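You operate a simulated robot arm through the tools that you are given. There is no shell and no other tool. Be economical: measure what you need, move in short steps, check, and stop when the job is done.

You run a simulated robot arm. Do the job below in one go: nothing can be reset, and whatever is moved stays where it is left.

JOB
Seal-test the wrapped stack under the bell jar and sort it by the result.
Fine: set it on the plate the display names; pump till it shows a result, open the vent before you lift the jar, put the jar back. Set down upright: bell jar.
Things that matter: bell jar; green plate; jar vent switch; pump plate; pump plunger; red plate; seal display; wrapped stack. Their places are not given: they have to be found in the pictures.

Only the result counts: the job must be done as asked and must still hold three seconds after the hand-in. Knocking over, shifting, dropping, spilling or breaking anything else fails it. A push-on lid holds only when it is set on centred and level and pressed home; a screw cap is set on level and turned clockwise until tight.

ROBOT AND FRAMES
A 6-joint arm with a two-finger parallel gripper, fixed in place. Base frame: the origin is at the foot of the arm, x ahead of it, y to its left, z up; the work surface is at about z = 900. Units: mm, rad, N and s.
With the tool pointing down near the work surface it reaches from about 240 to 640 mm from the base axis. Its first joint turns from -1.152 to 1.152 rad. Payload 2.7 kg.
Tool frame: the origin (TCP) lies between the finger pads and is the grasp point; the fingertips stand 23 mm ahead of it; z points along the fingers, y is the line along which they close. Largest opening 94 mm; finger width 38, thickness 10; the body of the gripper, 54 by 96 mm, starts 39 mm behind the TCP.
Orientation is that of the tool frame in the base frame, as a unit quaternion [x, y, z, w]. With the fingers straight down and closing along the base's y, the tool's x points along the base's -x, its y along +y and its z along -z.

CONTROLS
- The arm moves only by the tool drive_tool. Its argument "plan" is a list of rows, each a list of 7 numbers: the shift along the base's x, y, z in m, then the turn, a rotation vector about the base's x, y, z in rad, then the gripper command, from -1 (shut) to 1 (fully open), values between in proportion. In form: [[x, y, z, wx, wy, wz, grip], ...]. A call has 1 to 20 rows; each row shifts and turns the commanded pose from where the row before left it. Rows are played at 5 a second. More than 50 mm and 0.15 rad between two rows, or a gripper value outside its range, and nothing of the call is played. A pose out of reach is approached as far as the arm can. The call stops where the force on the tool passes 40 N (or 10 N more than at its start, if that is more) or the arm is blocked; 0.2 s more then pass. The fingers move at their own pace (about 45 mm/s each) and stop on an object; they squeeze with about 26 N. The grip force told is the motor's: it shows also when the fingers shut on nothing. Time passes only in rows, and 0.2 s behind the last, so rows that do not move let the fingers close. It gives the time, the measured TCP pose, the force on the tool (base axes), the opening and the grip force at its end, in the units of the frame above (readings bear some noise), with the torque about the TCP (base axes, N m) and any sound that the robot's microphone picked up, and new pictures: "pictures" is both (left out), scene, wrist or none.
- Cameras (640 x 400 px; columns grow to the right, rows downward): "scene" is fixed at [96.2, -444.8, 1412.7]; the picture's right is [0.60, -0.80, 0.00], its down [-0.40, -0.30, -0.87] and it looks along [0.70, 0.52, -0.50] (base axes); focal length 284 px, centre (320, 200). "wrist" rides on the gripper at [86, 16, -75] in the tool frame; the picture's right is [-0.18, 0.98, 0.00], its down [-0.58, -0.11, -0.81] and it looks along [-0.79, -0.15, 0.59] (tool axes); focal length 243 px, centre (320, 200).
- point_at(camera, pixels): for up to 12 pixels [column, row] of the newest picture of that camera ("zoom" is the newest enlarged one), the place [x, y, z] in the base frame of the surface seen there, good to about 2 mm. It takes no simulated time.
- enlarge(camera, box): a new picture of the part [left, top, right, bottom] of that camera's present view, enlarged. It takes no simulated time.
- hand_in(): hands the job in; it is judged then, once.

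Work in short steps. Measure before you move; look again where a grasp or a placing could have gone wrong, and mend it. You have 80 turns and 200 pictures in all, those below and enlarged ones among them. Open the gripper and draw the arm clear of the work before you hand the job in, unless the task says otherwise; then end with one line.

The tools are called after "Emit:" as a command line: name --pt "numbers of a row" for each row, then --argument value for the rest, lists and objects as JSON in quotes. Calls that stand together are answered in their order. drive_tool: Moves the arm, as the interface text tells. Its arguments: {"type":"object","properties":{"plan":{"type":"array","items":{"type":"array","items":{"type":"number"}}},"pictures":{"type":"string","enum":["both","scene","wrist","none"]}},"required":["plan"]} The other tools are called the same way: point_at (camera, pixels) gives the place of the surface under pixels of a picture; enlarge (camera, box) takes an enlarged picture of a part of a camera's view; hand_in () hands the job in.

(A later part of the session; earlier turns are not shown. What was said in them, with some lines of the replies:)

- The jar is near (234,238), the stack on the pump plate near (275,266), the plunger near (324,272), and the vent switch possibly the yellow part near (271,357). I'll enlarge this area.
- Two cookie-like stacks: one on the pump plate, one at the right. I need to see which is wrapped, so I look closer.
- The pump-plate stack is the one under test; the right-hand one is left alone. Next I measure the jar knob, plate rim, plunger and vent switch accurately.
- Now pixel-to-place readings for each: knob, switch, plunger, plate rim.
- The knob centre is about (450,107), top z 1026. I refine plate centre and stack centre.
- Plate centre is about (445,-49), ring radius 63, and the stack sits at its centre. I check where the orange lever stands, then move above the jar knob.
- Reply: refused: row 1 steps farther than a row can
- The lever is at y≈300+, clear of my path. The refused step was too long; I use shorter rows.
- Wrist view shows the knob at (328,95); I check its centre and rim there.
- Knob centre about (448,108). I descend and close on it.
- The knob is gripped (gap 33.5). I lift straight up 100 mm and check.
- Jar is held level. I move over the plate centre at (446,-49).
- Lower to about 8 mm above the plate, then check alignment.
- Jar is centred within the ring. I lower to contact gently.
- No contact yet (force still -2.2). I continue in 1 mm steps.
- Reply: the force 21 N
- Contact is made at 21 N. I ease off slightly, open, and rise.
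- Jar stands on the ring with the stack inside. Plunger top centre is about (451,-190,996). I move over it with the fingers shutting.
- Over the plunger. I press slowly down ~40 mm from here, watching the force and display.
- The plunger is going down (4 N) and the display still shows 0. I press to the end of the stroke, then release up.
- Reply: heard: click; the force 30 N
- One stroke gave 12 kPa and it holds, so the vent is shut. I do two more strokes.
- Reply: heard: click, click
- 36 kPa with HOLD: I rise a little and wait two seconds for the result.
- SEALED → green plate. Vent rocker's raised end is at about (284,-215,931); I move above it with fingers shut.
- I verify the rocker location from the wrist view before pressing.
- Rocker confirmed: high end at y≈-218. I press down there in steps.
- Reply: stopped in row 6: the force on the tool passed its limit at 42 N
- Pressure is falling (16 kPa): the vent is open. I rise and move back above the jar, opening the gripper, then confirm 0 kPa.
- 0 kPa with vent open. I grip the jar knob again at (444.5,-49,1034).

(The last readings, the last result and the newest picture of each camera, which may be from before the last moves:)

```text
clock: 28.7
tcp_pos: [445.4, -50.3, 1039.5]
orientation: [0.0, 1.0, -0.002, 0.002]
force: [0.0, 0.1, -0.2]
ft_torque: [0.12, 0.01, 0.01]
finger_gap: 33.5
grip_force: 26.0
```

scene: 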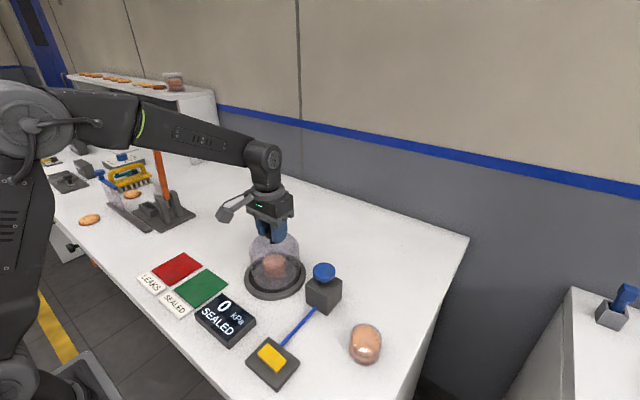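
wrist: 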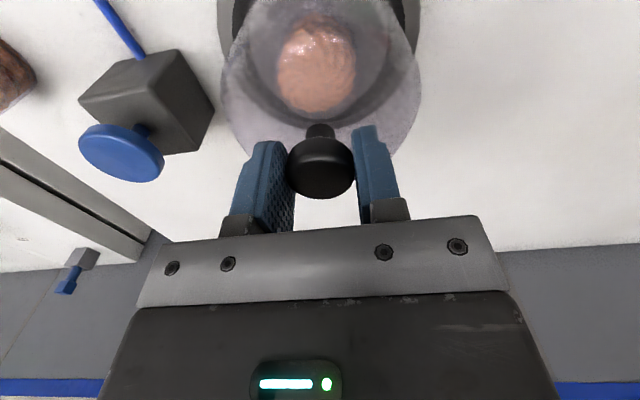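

Gripped. Lift 90 mm and carry back over the original place (449,110).

Emit:
drive_tool --pt "0 0 0.01 0 0 0 -1" --pt "0 0 0.025 0 0 0 -1" --pt "0 0 0.03 0 0 0 -1" --pt "0 0 0.025 0 0 0 -1" --pt "0.001 0.03 0 0 0 0 -1" --pt "0.001 0.04 0 0 0 0 -1" --pt "0.001 0.04 0 0 0 0 -1" --pt "0.001 0.04 0 0 0 0 -1" --pt "0 0.01 0 0 0 0 -1" --pt "0 0 -0.03 0 0 0 -1" --pt "0 0 -0.03 0 0 0 -1" --pt "0 0 -0.025 0 0 0 -1" --pt "0 0 0 0 0 0 -1"

```text
clock: 31.5
tcp_pos: [448.4, 113.1, 1043.2]
orientation: [-0.002, 1.0, -0.002, 0.002]
force: [0.2, -0.4, -2.4]
ft_torque: [0.0, 0.05, -0.02]
finger_gap: 33.4
grip_force: 25.7
```

scene: 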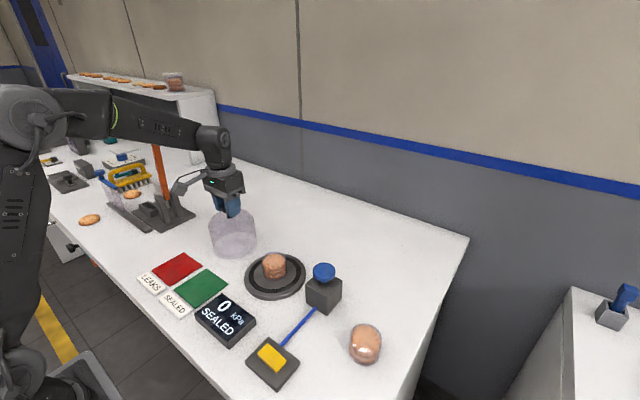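
wrist: 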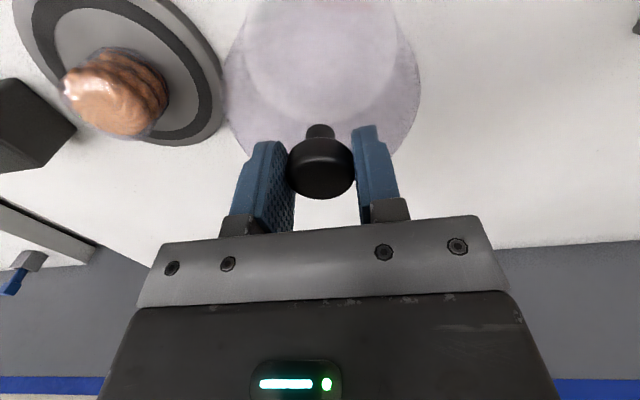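

Jar is over its old place. I lower it, with 1 mm steps near contact.

Emit:
drive_tool --pt "0.001 -0.003 -0.008 0 0 0 -1" --pt "0 0 -0.004 0 0 0 -1" --pt "0 0 -0.002 0 0 0 -1" --pt "0 0 0 0 0 0 -1" --pictures "none"

Emit:
drive_tool --pt "0 0 -0.001 0 0 0 -1" --pt "0 0 -0.001 0 0 0 -1" --pt "0 0 0 0 0 0 -1" --pictures "none"

```text
clock: 32.5
tcp_pos: [449.7, 108.5, 1028.8]
orientation: [-0.002, 1.0, -0.002, 0.002]
force: [-0.2, 0.1, -1.5]
ft_torque: [-0.04, -0.04, 0.01]
finger_gap: 33.5
grip_force: 25.3
```

```text
clock: 33.3
tcp_pos: [448.5, 107.9, 1027.8]
orientation: [-0.001, 1.0, -0.002, 0.002]
force: [0.1, 0.4, -2.5]
ft_torque: [0.0, 0.0, 0.0]
finger_gap: 33.4
grip_force: 26.0
```

No contact yet; continue down.

Emit:
drive_tool --pt "0 0 -0.001 0 0 0 -1" --pt "0 0 -0.001 0 0 0 -1" --pt "0 0 0 0 0 0 -1" --pictures "none"

Emit:
drive_tool --pt "0 0 -0.001 0 0 0 -1" --pt "0 0 0 0 0 0 -1" --pictures "none"

```text
clock: 34.1
tcp_pos: [450.8, 108.4, 1028.0]
orientation: [-0.001, 1.0, -0.002, 0.004]
force: [-1.5, -4.4, 17.3]
ft_torque: [0.08, 0.46, 0.03]
finger_gap: 33.6
grip_force: 26.0
```

```text
clock: 34.7
tcp_pos: [449.0, 107.7, 1025.7]
orientation: [-0.001, 1.0, -0.002, 0.004]
force: [1.1, -7.7, 20.0]
ft_torque: [0.0, -0.07, -0.01]
finger_gap: 33.7
grip_force: 25.4
```

Contact. Ease off, release, and rise.

Emit:
drive_tool --pt "0 0 0.001 0 0 0 -1" --pt "0 0 0.0005 0 0 0 -1" --pt "0 0 0 0 0 0 1" --pt "0 0 0 0 0 0 1" --pt "0 0 0 0 0 0 1" --pt "0 0 0.03 0 0 0 1" --pt "0 0 0.04 0 0 0 1" --pt "0 0 0 0 0 0 1"

Emit:
enlarge --camera "scene" --box '[185, 200, 315, 310]'

```text
clock: 36.5
tcp_pos: [448.5, 107.6, 1097.6]
orientation: [0.0, 1.0, -0.002, 0.001]
force: [0.0, -0.4, 0.4]
ft_torque: [0.0, 0.02, -0.01]
finger_gap: 93.8
grip_force: 0.1
```

scene: 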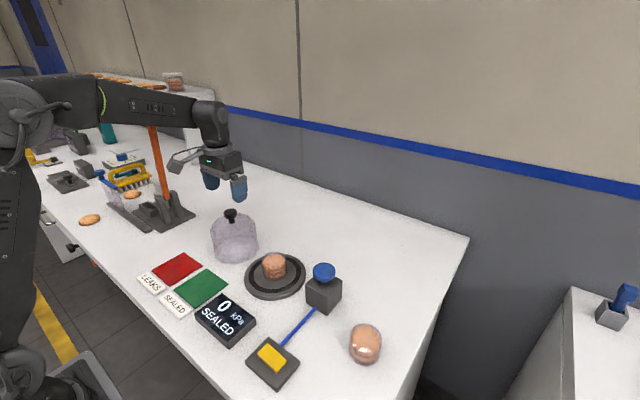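
wrist: 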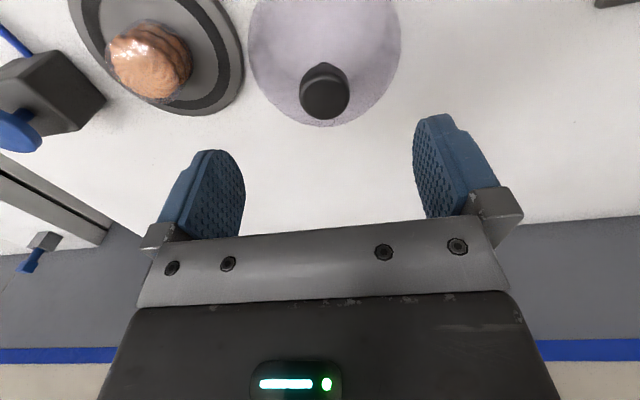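

```text
3.64 times, centred on (250, 255) of scene
```

zoom: 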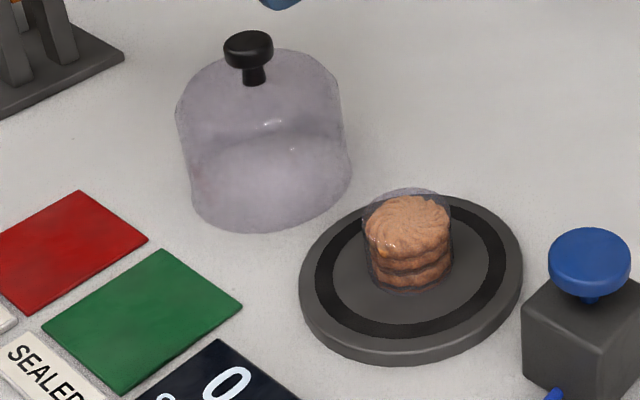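

Jar is back, upright. The stack centre is about (445,-49), wrap diameter ~57. I move over it, open.

Emit:
drive_tool --pt "-0.001 -0.039 0 0 0 0 1" --pt "-0.001 -0.039 0 0 0 0 1" --pt "-0.001 -0.039 0 0 0 0 1" --pt "0 -0.0395 0 0 0 0 1" --pt "0 0 -0.04 0 0 0 1" --pt "0 0 -0.04 0 0 0 1" --pt "0 0 0 0 0 0 1"

Emit:
enlarge --camera "scene" --box '[225, 220, 315, 300]'

```text
clock: 38.1
tcp_pos: [448.9, -48.6, 1018.5]
orientation: [-0.001, 1.0, -0.002, 0.002]
force: [0.5, -0.4, -0.1]
ft_torque: [-0.02, 0.0, 0.0]
finger_gap: 93.9
grip_force: 0.1
```

scene: 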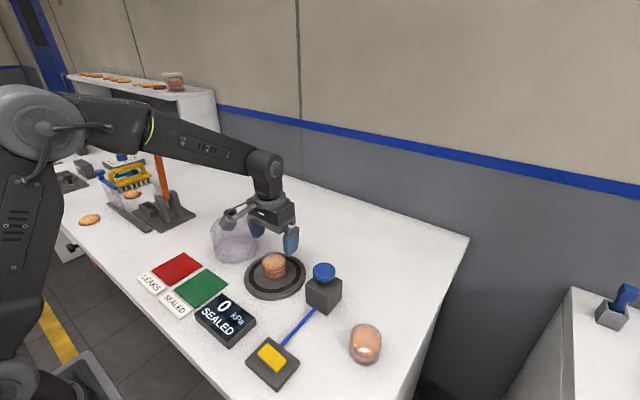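
wrist: 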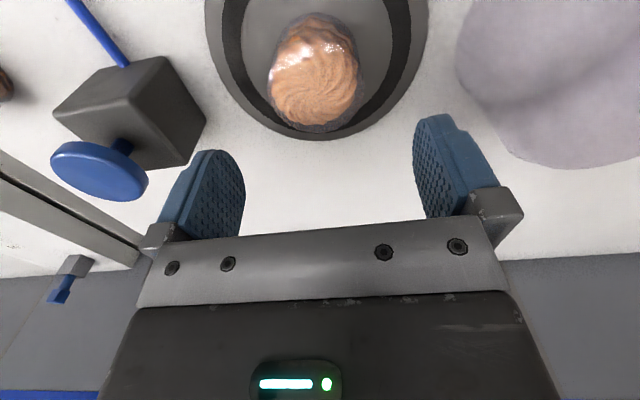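

```text
5.00 times, centred on (270, 260) of scene
```

zoom: 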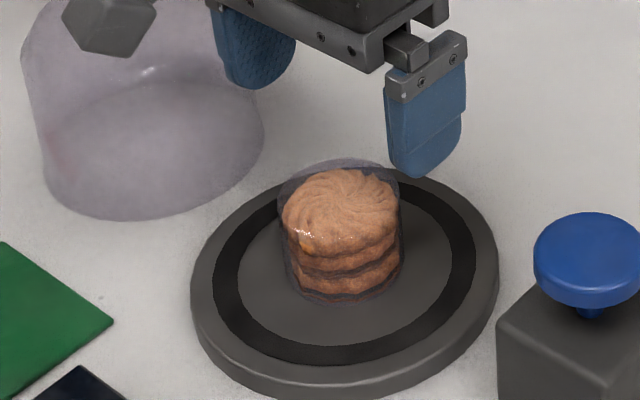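

I verify the stack edges in the wrist view.

Emit:
point_at --camera "wrist" --pixels '[[313, 80], [275, 85], [355, 85], [315, 122], [313, 50], [270, 90], [360, 80]]'

```text
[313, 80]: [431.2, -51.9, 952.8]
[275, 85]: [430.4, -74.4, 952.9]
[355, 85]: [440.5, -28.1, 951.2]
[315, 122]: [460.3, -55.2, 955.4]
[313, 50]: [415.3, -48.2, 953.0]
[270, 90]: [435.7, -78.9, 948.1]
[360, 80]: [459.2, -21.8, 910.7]
```

Stack centre about (439,-51). I descend to TCP z≈941 around it.

Emit:
drive_tool --pt "-0.009 -0.002 -0.02 0 0 0 1" --pt "0 0 -0.03 0 0 0 1" --pt "0 0 -0.025 0 0 0 1" --pt "0 0 0 0 0 0 1"

Emit:
enlarge --camera "scene" --box '[225, 220, 315, 300]'

```text
clock: 39.1
tcp_pos: [438.4, -49.0, 943.4]
orientation: [-0.001, 1.0, -0.002, 0.002]
force: [0.1, 1.3, -0.2]
ft_torque: [0.03, 0.03, -0.01]
finger_gap: 94.1
grip_force: 0.0
```

scene: 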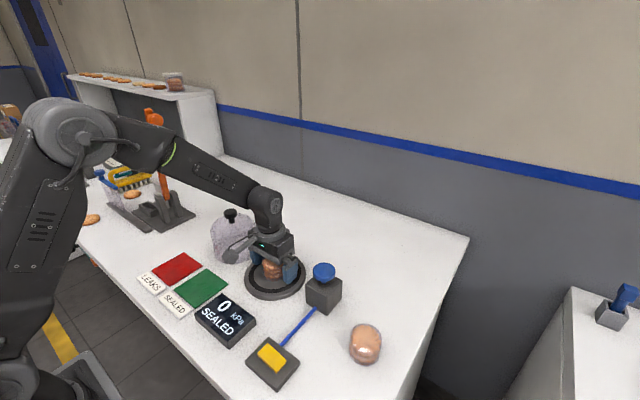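
wrist: 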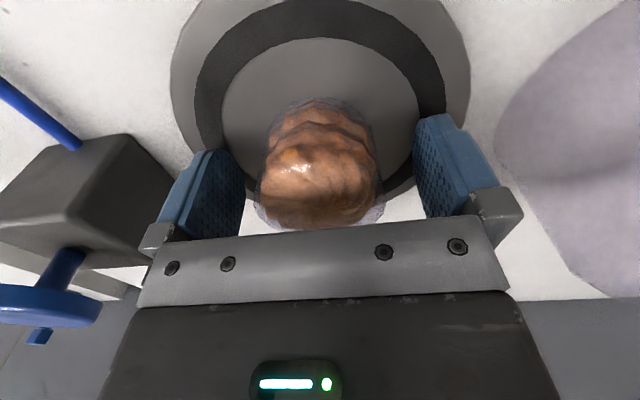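

```text
5.00 times, centred on (270, 260) of scene
```

zoom: 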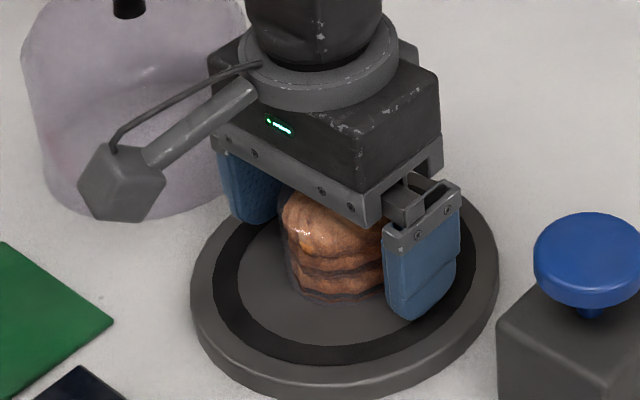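

Fingers straddle the stack, tips above the plate. I close gradually.

Emit:
drive_tool --pt "0 0 0 0 0 0 0.4" --pt "0 0 0 0 0 0 0.25" --pt "0 0 0 0 0 0 0.15" --pt "0 0 0 0 0 0 0.05" --pt "0 0 0 0 0 0 0.05" --pt "0 0 0 0 0 0 0.05"

```text
clock: 40.5
tcp_pos: [438.0, -48.7, 943.0]
orientation: [0.0, 1.0, -0.002, 0.002]
force: [-0.7, 0.0, 0.5]
ft_torque: [0.01, 0.02, -0.01]
finger_gap: 57.2
grip_force: 12.0
```

scene: 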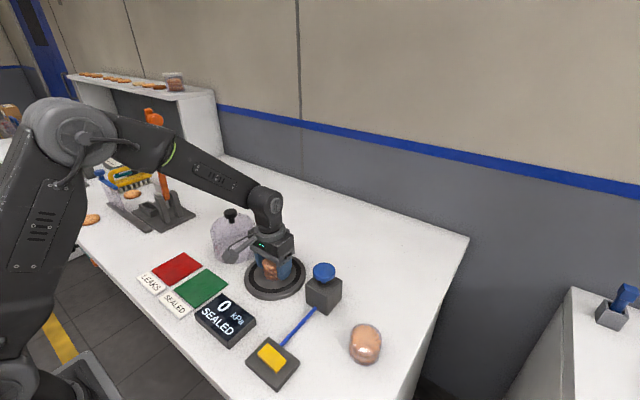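
wrist: 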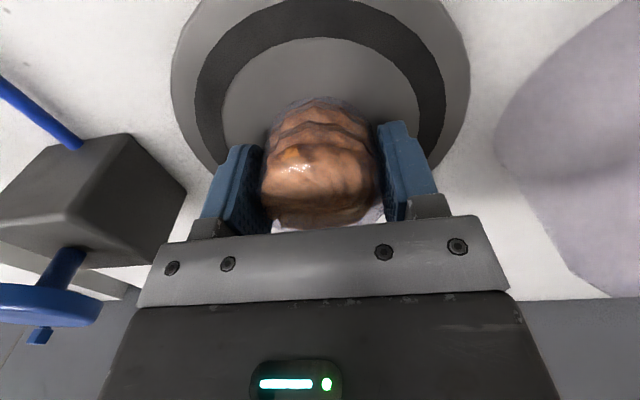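

Held at gap 57.2 with 12 N. I lift 60 mm and check.

Emit:
drive_tool --pt "0 0 0 0 0 0 0" --pt "0 0 0.01 0 0 0 0" --pt "0 0 0.025 0 0 0 0" --pt "0 0 0.025 0 0 0 0" --pt "0 0 0 0 0 0 0"

```text
clock: 41.7
tcp_pos: [438.6, -49.6, 1001.5]
orientation: [0.0, 1.0, -0.002, 0.002]
force: [-0.4, -0.5, -0.3]
ft_torque: [-0.02, 0.02, -0.01]
finger_gap: 57.3
grip_force: 12.5
```

scene: 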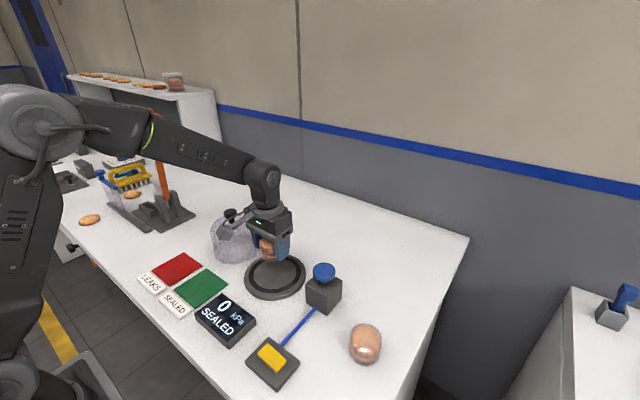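
wrist: 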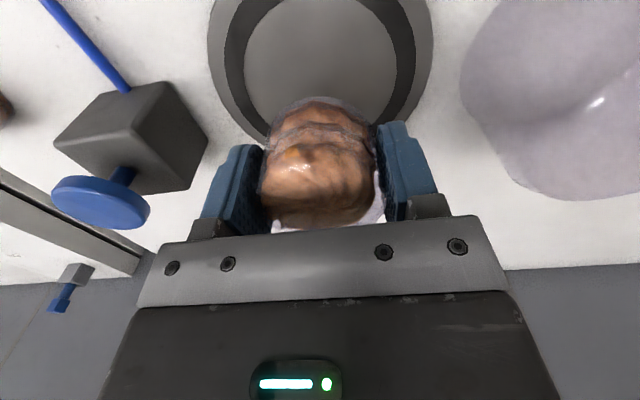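

The stack is lifted. I carry it first towards -x, then +y, to above the green plate centre (314,64).

Emit:
drive_tool --pt "-0.03 0 0.01 0 0 0 0" --pt "-0.032 0 0 0 0 0 0" --pt "-0.032 0 0 0 0 0 0" --pt "-0.03 0.02 0 0 0 0 0" --pt "0 0.03 0 0 0 0 0" --pt "0 0.033 0 0 0 0 0" --pt "0 0.03 0 0 0 0 0" --pt "0 0 -0.03 0 0 0 0" --pt "0 0 0 0 0 0 0"

Emit:
enlarge --camera "scene" --box '[130, 220, 270, 340]'

```text
clock: 43.7
tcp_pos: [313.7, 64.3, 983.4]
orientation: [0.0, 1.0, -0.002, 0.001]
force: [0.1, 0.4, -0.4]
ft_torque: [0.03, 0.02, 0.03]
finger_gap: 57.2
grip_force: 12.4
```

scene: 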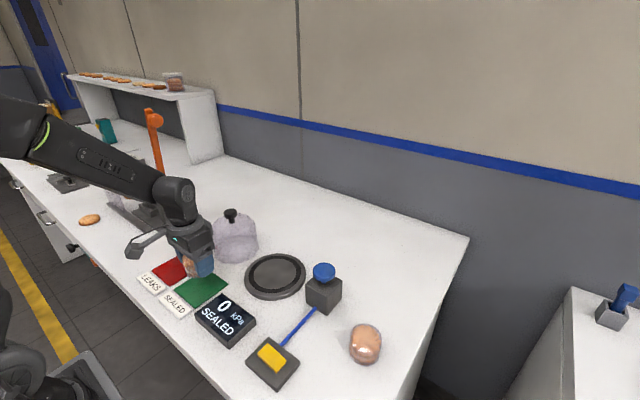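
wrist: 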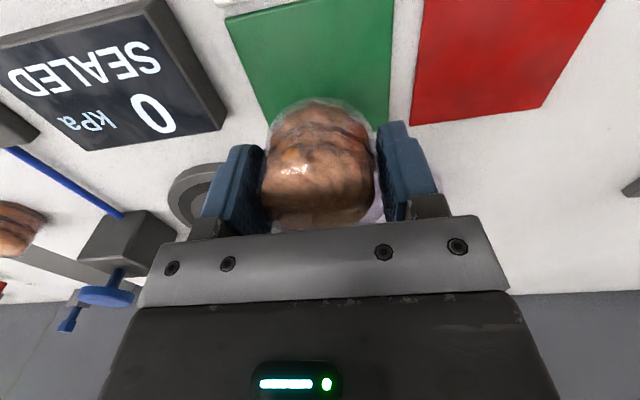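

```text
3.33 times, centred on (200, 280) of scene
```

zoom: 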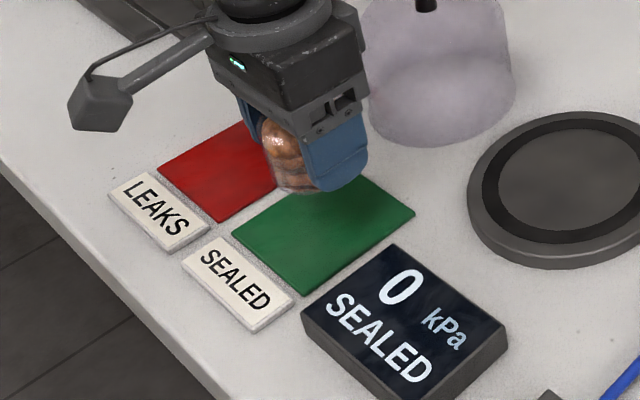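

I verify the green plate's corners and height from this view.

Emit:
point_at --camera "zoom" --pixels '[[236, 234], [305, 292], [411, 212], [375, 184], [300, 250], [340, 230], [260, 235]]'

Emit:
point_at --camera "wrist" --pixels '[[230, 20], [262, 105], [388, 100], [390, 10], [325, 60]]'

```text
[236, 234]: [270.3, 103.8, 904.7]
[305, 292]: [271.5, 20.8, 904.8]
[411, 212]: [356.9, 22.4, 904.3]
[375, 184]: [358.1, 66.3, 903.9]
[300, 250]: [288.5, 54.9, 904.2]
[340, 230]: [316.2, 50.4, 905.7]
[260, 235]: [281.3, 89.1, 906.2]
```

```text
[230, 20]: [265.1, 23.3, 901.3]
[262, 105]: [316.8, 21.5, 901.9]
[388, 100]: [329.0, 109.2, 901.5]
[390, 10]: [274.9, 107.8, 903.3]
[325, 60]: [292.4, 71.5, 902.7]
```

Plate centre (314,64), z≈904. The stack should touch at TCP z≈933; I lower to 936, then fine steps.

Emit:
drive_tool --pt "0 0 -0.025 0 0 0 0" --pt "0 0 -0.015 0 0 0 0" --pt "0 0 -0.006 0 0 0 0" --pt "0 0 0 0 0 0 0" --pictures "none"

Emit:
drive_tool --pt "0 0 -0.001 0 0 0 0" --pt "0 0 -0.001 0 0 0 0" --pt "0 0 0 0 0 0 0" --pictures "scene"

Emit:
enlarge --camera "scene" --box '[150, 230, 250, 320]'

```text
clock: 44.7
tcp_pos: [315.5, 63.0, 936.7]
orientation: [-0.001, 1.0, -0.002, 0.002]
force: [-1.2, 0.0, -0.9]
ft_torque: [0.0, 0.02, -0.02]
finger_gap: 57.2
grip_force: 12.0
```

```text
clock: 45.5
tcp_pos: [313.8, 63.4, 934.0]
orientation: [-0.001, 1.0, -0.002, 0.002]
force: [-0.4, -0.6, 4.6]
ft_torque: [0.11, -0.01, 0.05]
finger_gap: 57.3
grip_force: 12.1
```

scene: 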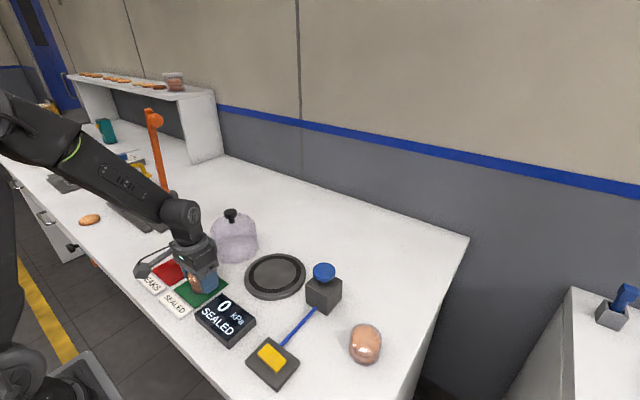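

```text
4.44 times, centred on (200, 275) of scene
```

zoom: 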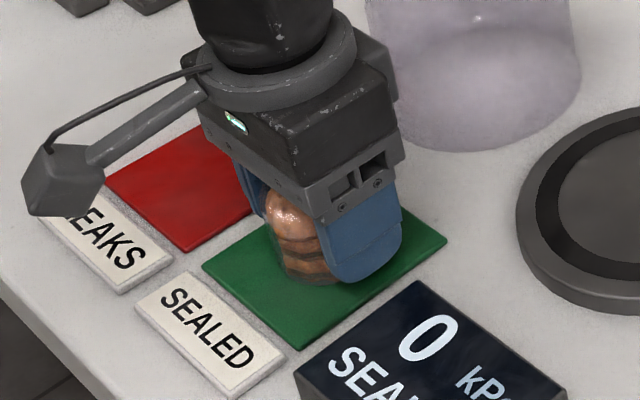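

Contact at 4.6 N. I open gradually and rise straight up clear.

Emit:
drive_tool --pt "0 0 0 0 0 0 0.25" --pt "0 0 0 0 0 0 0.5" --pt "0 0 0 0 0 0 1" --pt "0 0 0 0 0 0 1" --pt "0 0 0 0 0 0 1" --pt "0 0 0.02 0 0 0 1" --pt "0 0 0.04 0 0 0 1" --pt "0 0 0.04 0 0 0 1" --pt "0 0 0.045 0 0 0 1" --pt "0 -0.03 0.03 0 0 0 1" --pt "0.02 -0.04 0.01 0 0 0 1" --pt "0.03 -0.03 0 0 0 0 1" --pt "0.03 0 0 0 0 0 1" --pt "0 0 0 0 0 0 1"

Emit:
enlarge --camera "scene" --box '[130, 200, 400, 390]'

```text
clock: 48.5
tcp_pos: [392.6, -38.5, 1118.2]
orientation: [-0.001, 1.0, -0.002, 0.002]
force: [-0.1, -1.2, -0.3]
ft_torque: [0.01, 0.0, 0.01]
finger_gap: 94.4
grip_force: 0.1
```

scene: 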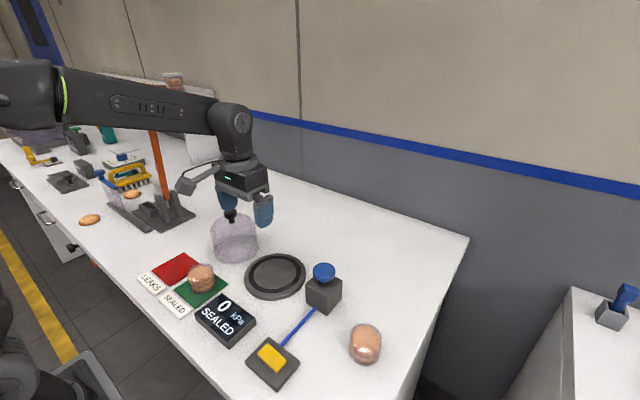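
wrist: 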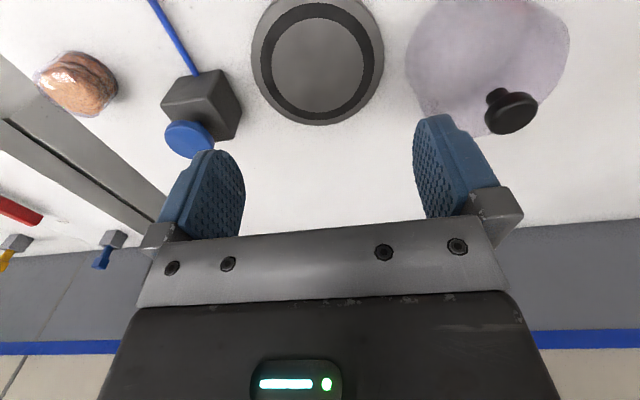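

```text
2.11 times, centred on (265, 295) of scene
```

zoom: 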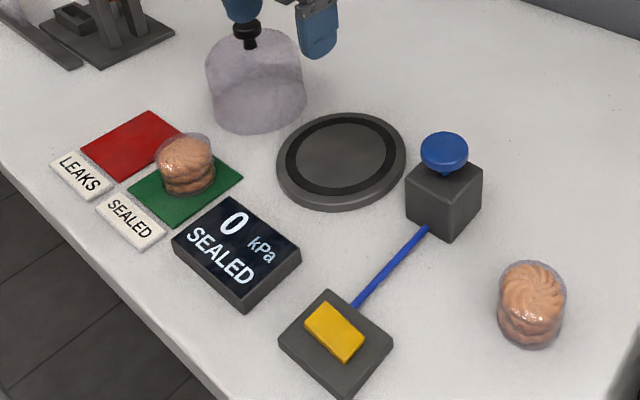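

The stack stands on the green plate, the jar is back upright, the vent is open, and the arm is clear. I hand in.

Emit:
hand_in

```text
The job is handed in.
```

The wrapped stack from the pump plate tested SEALED at 36 kPa and now stands on the green plate. I opened the vent before lifting the jar, and the jar is back upright at its starting place. A second wrapped stack at the right of the bench was not touched: I took the one already on the pump plate as the stack to test.
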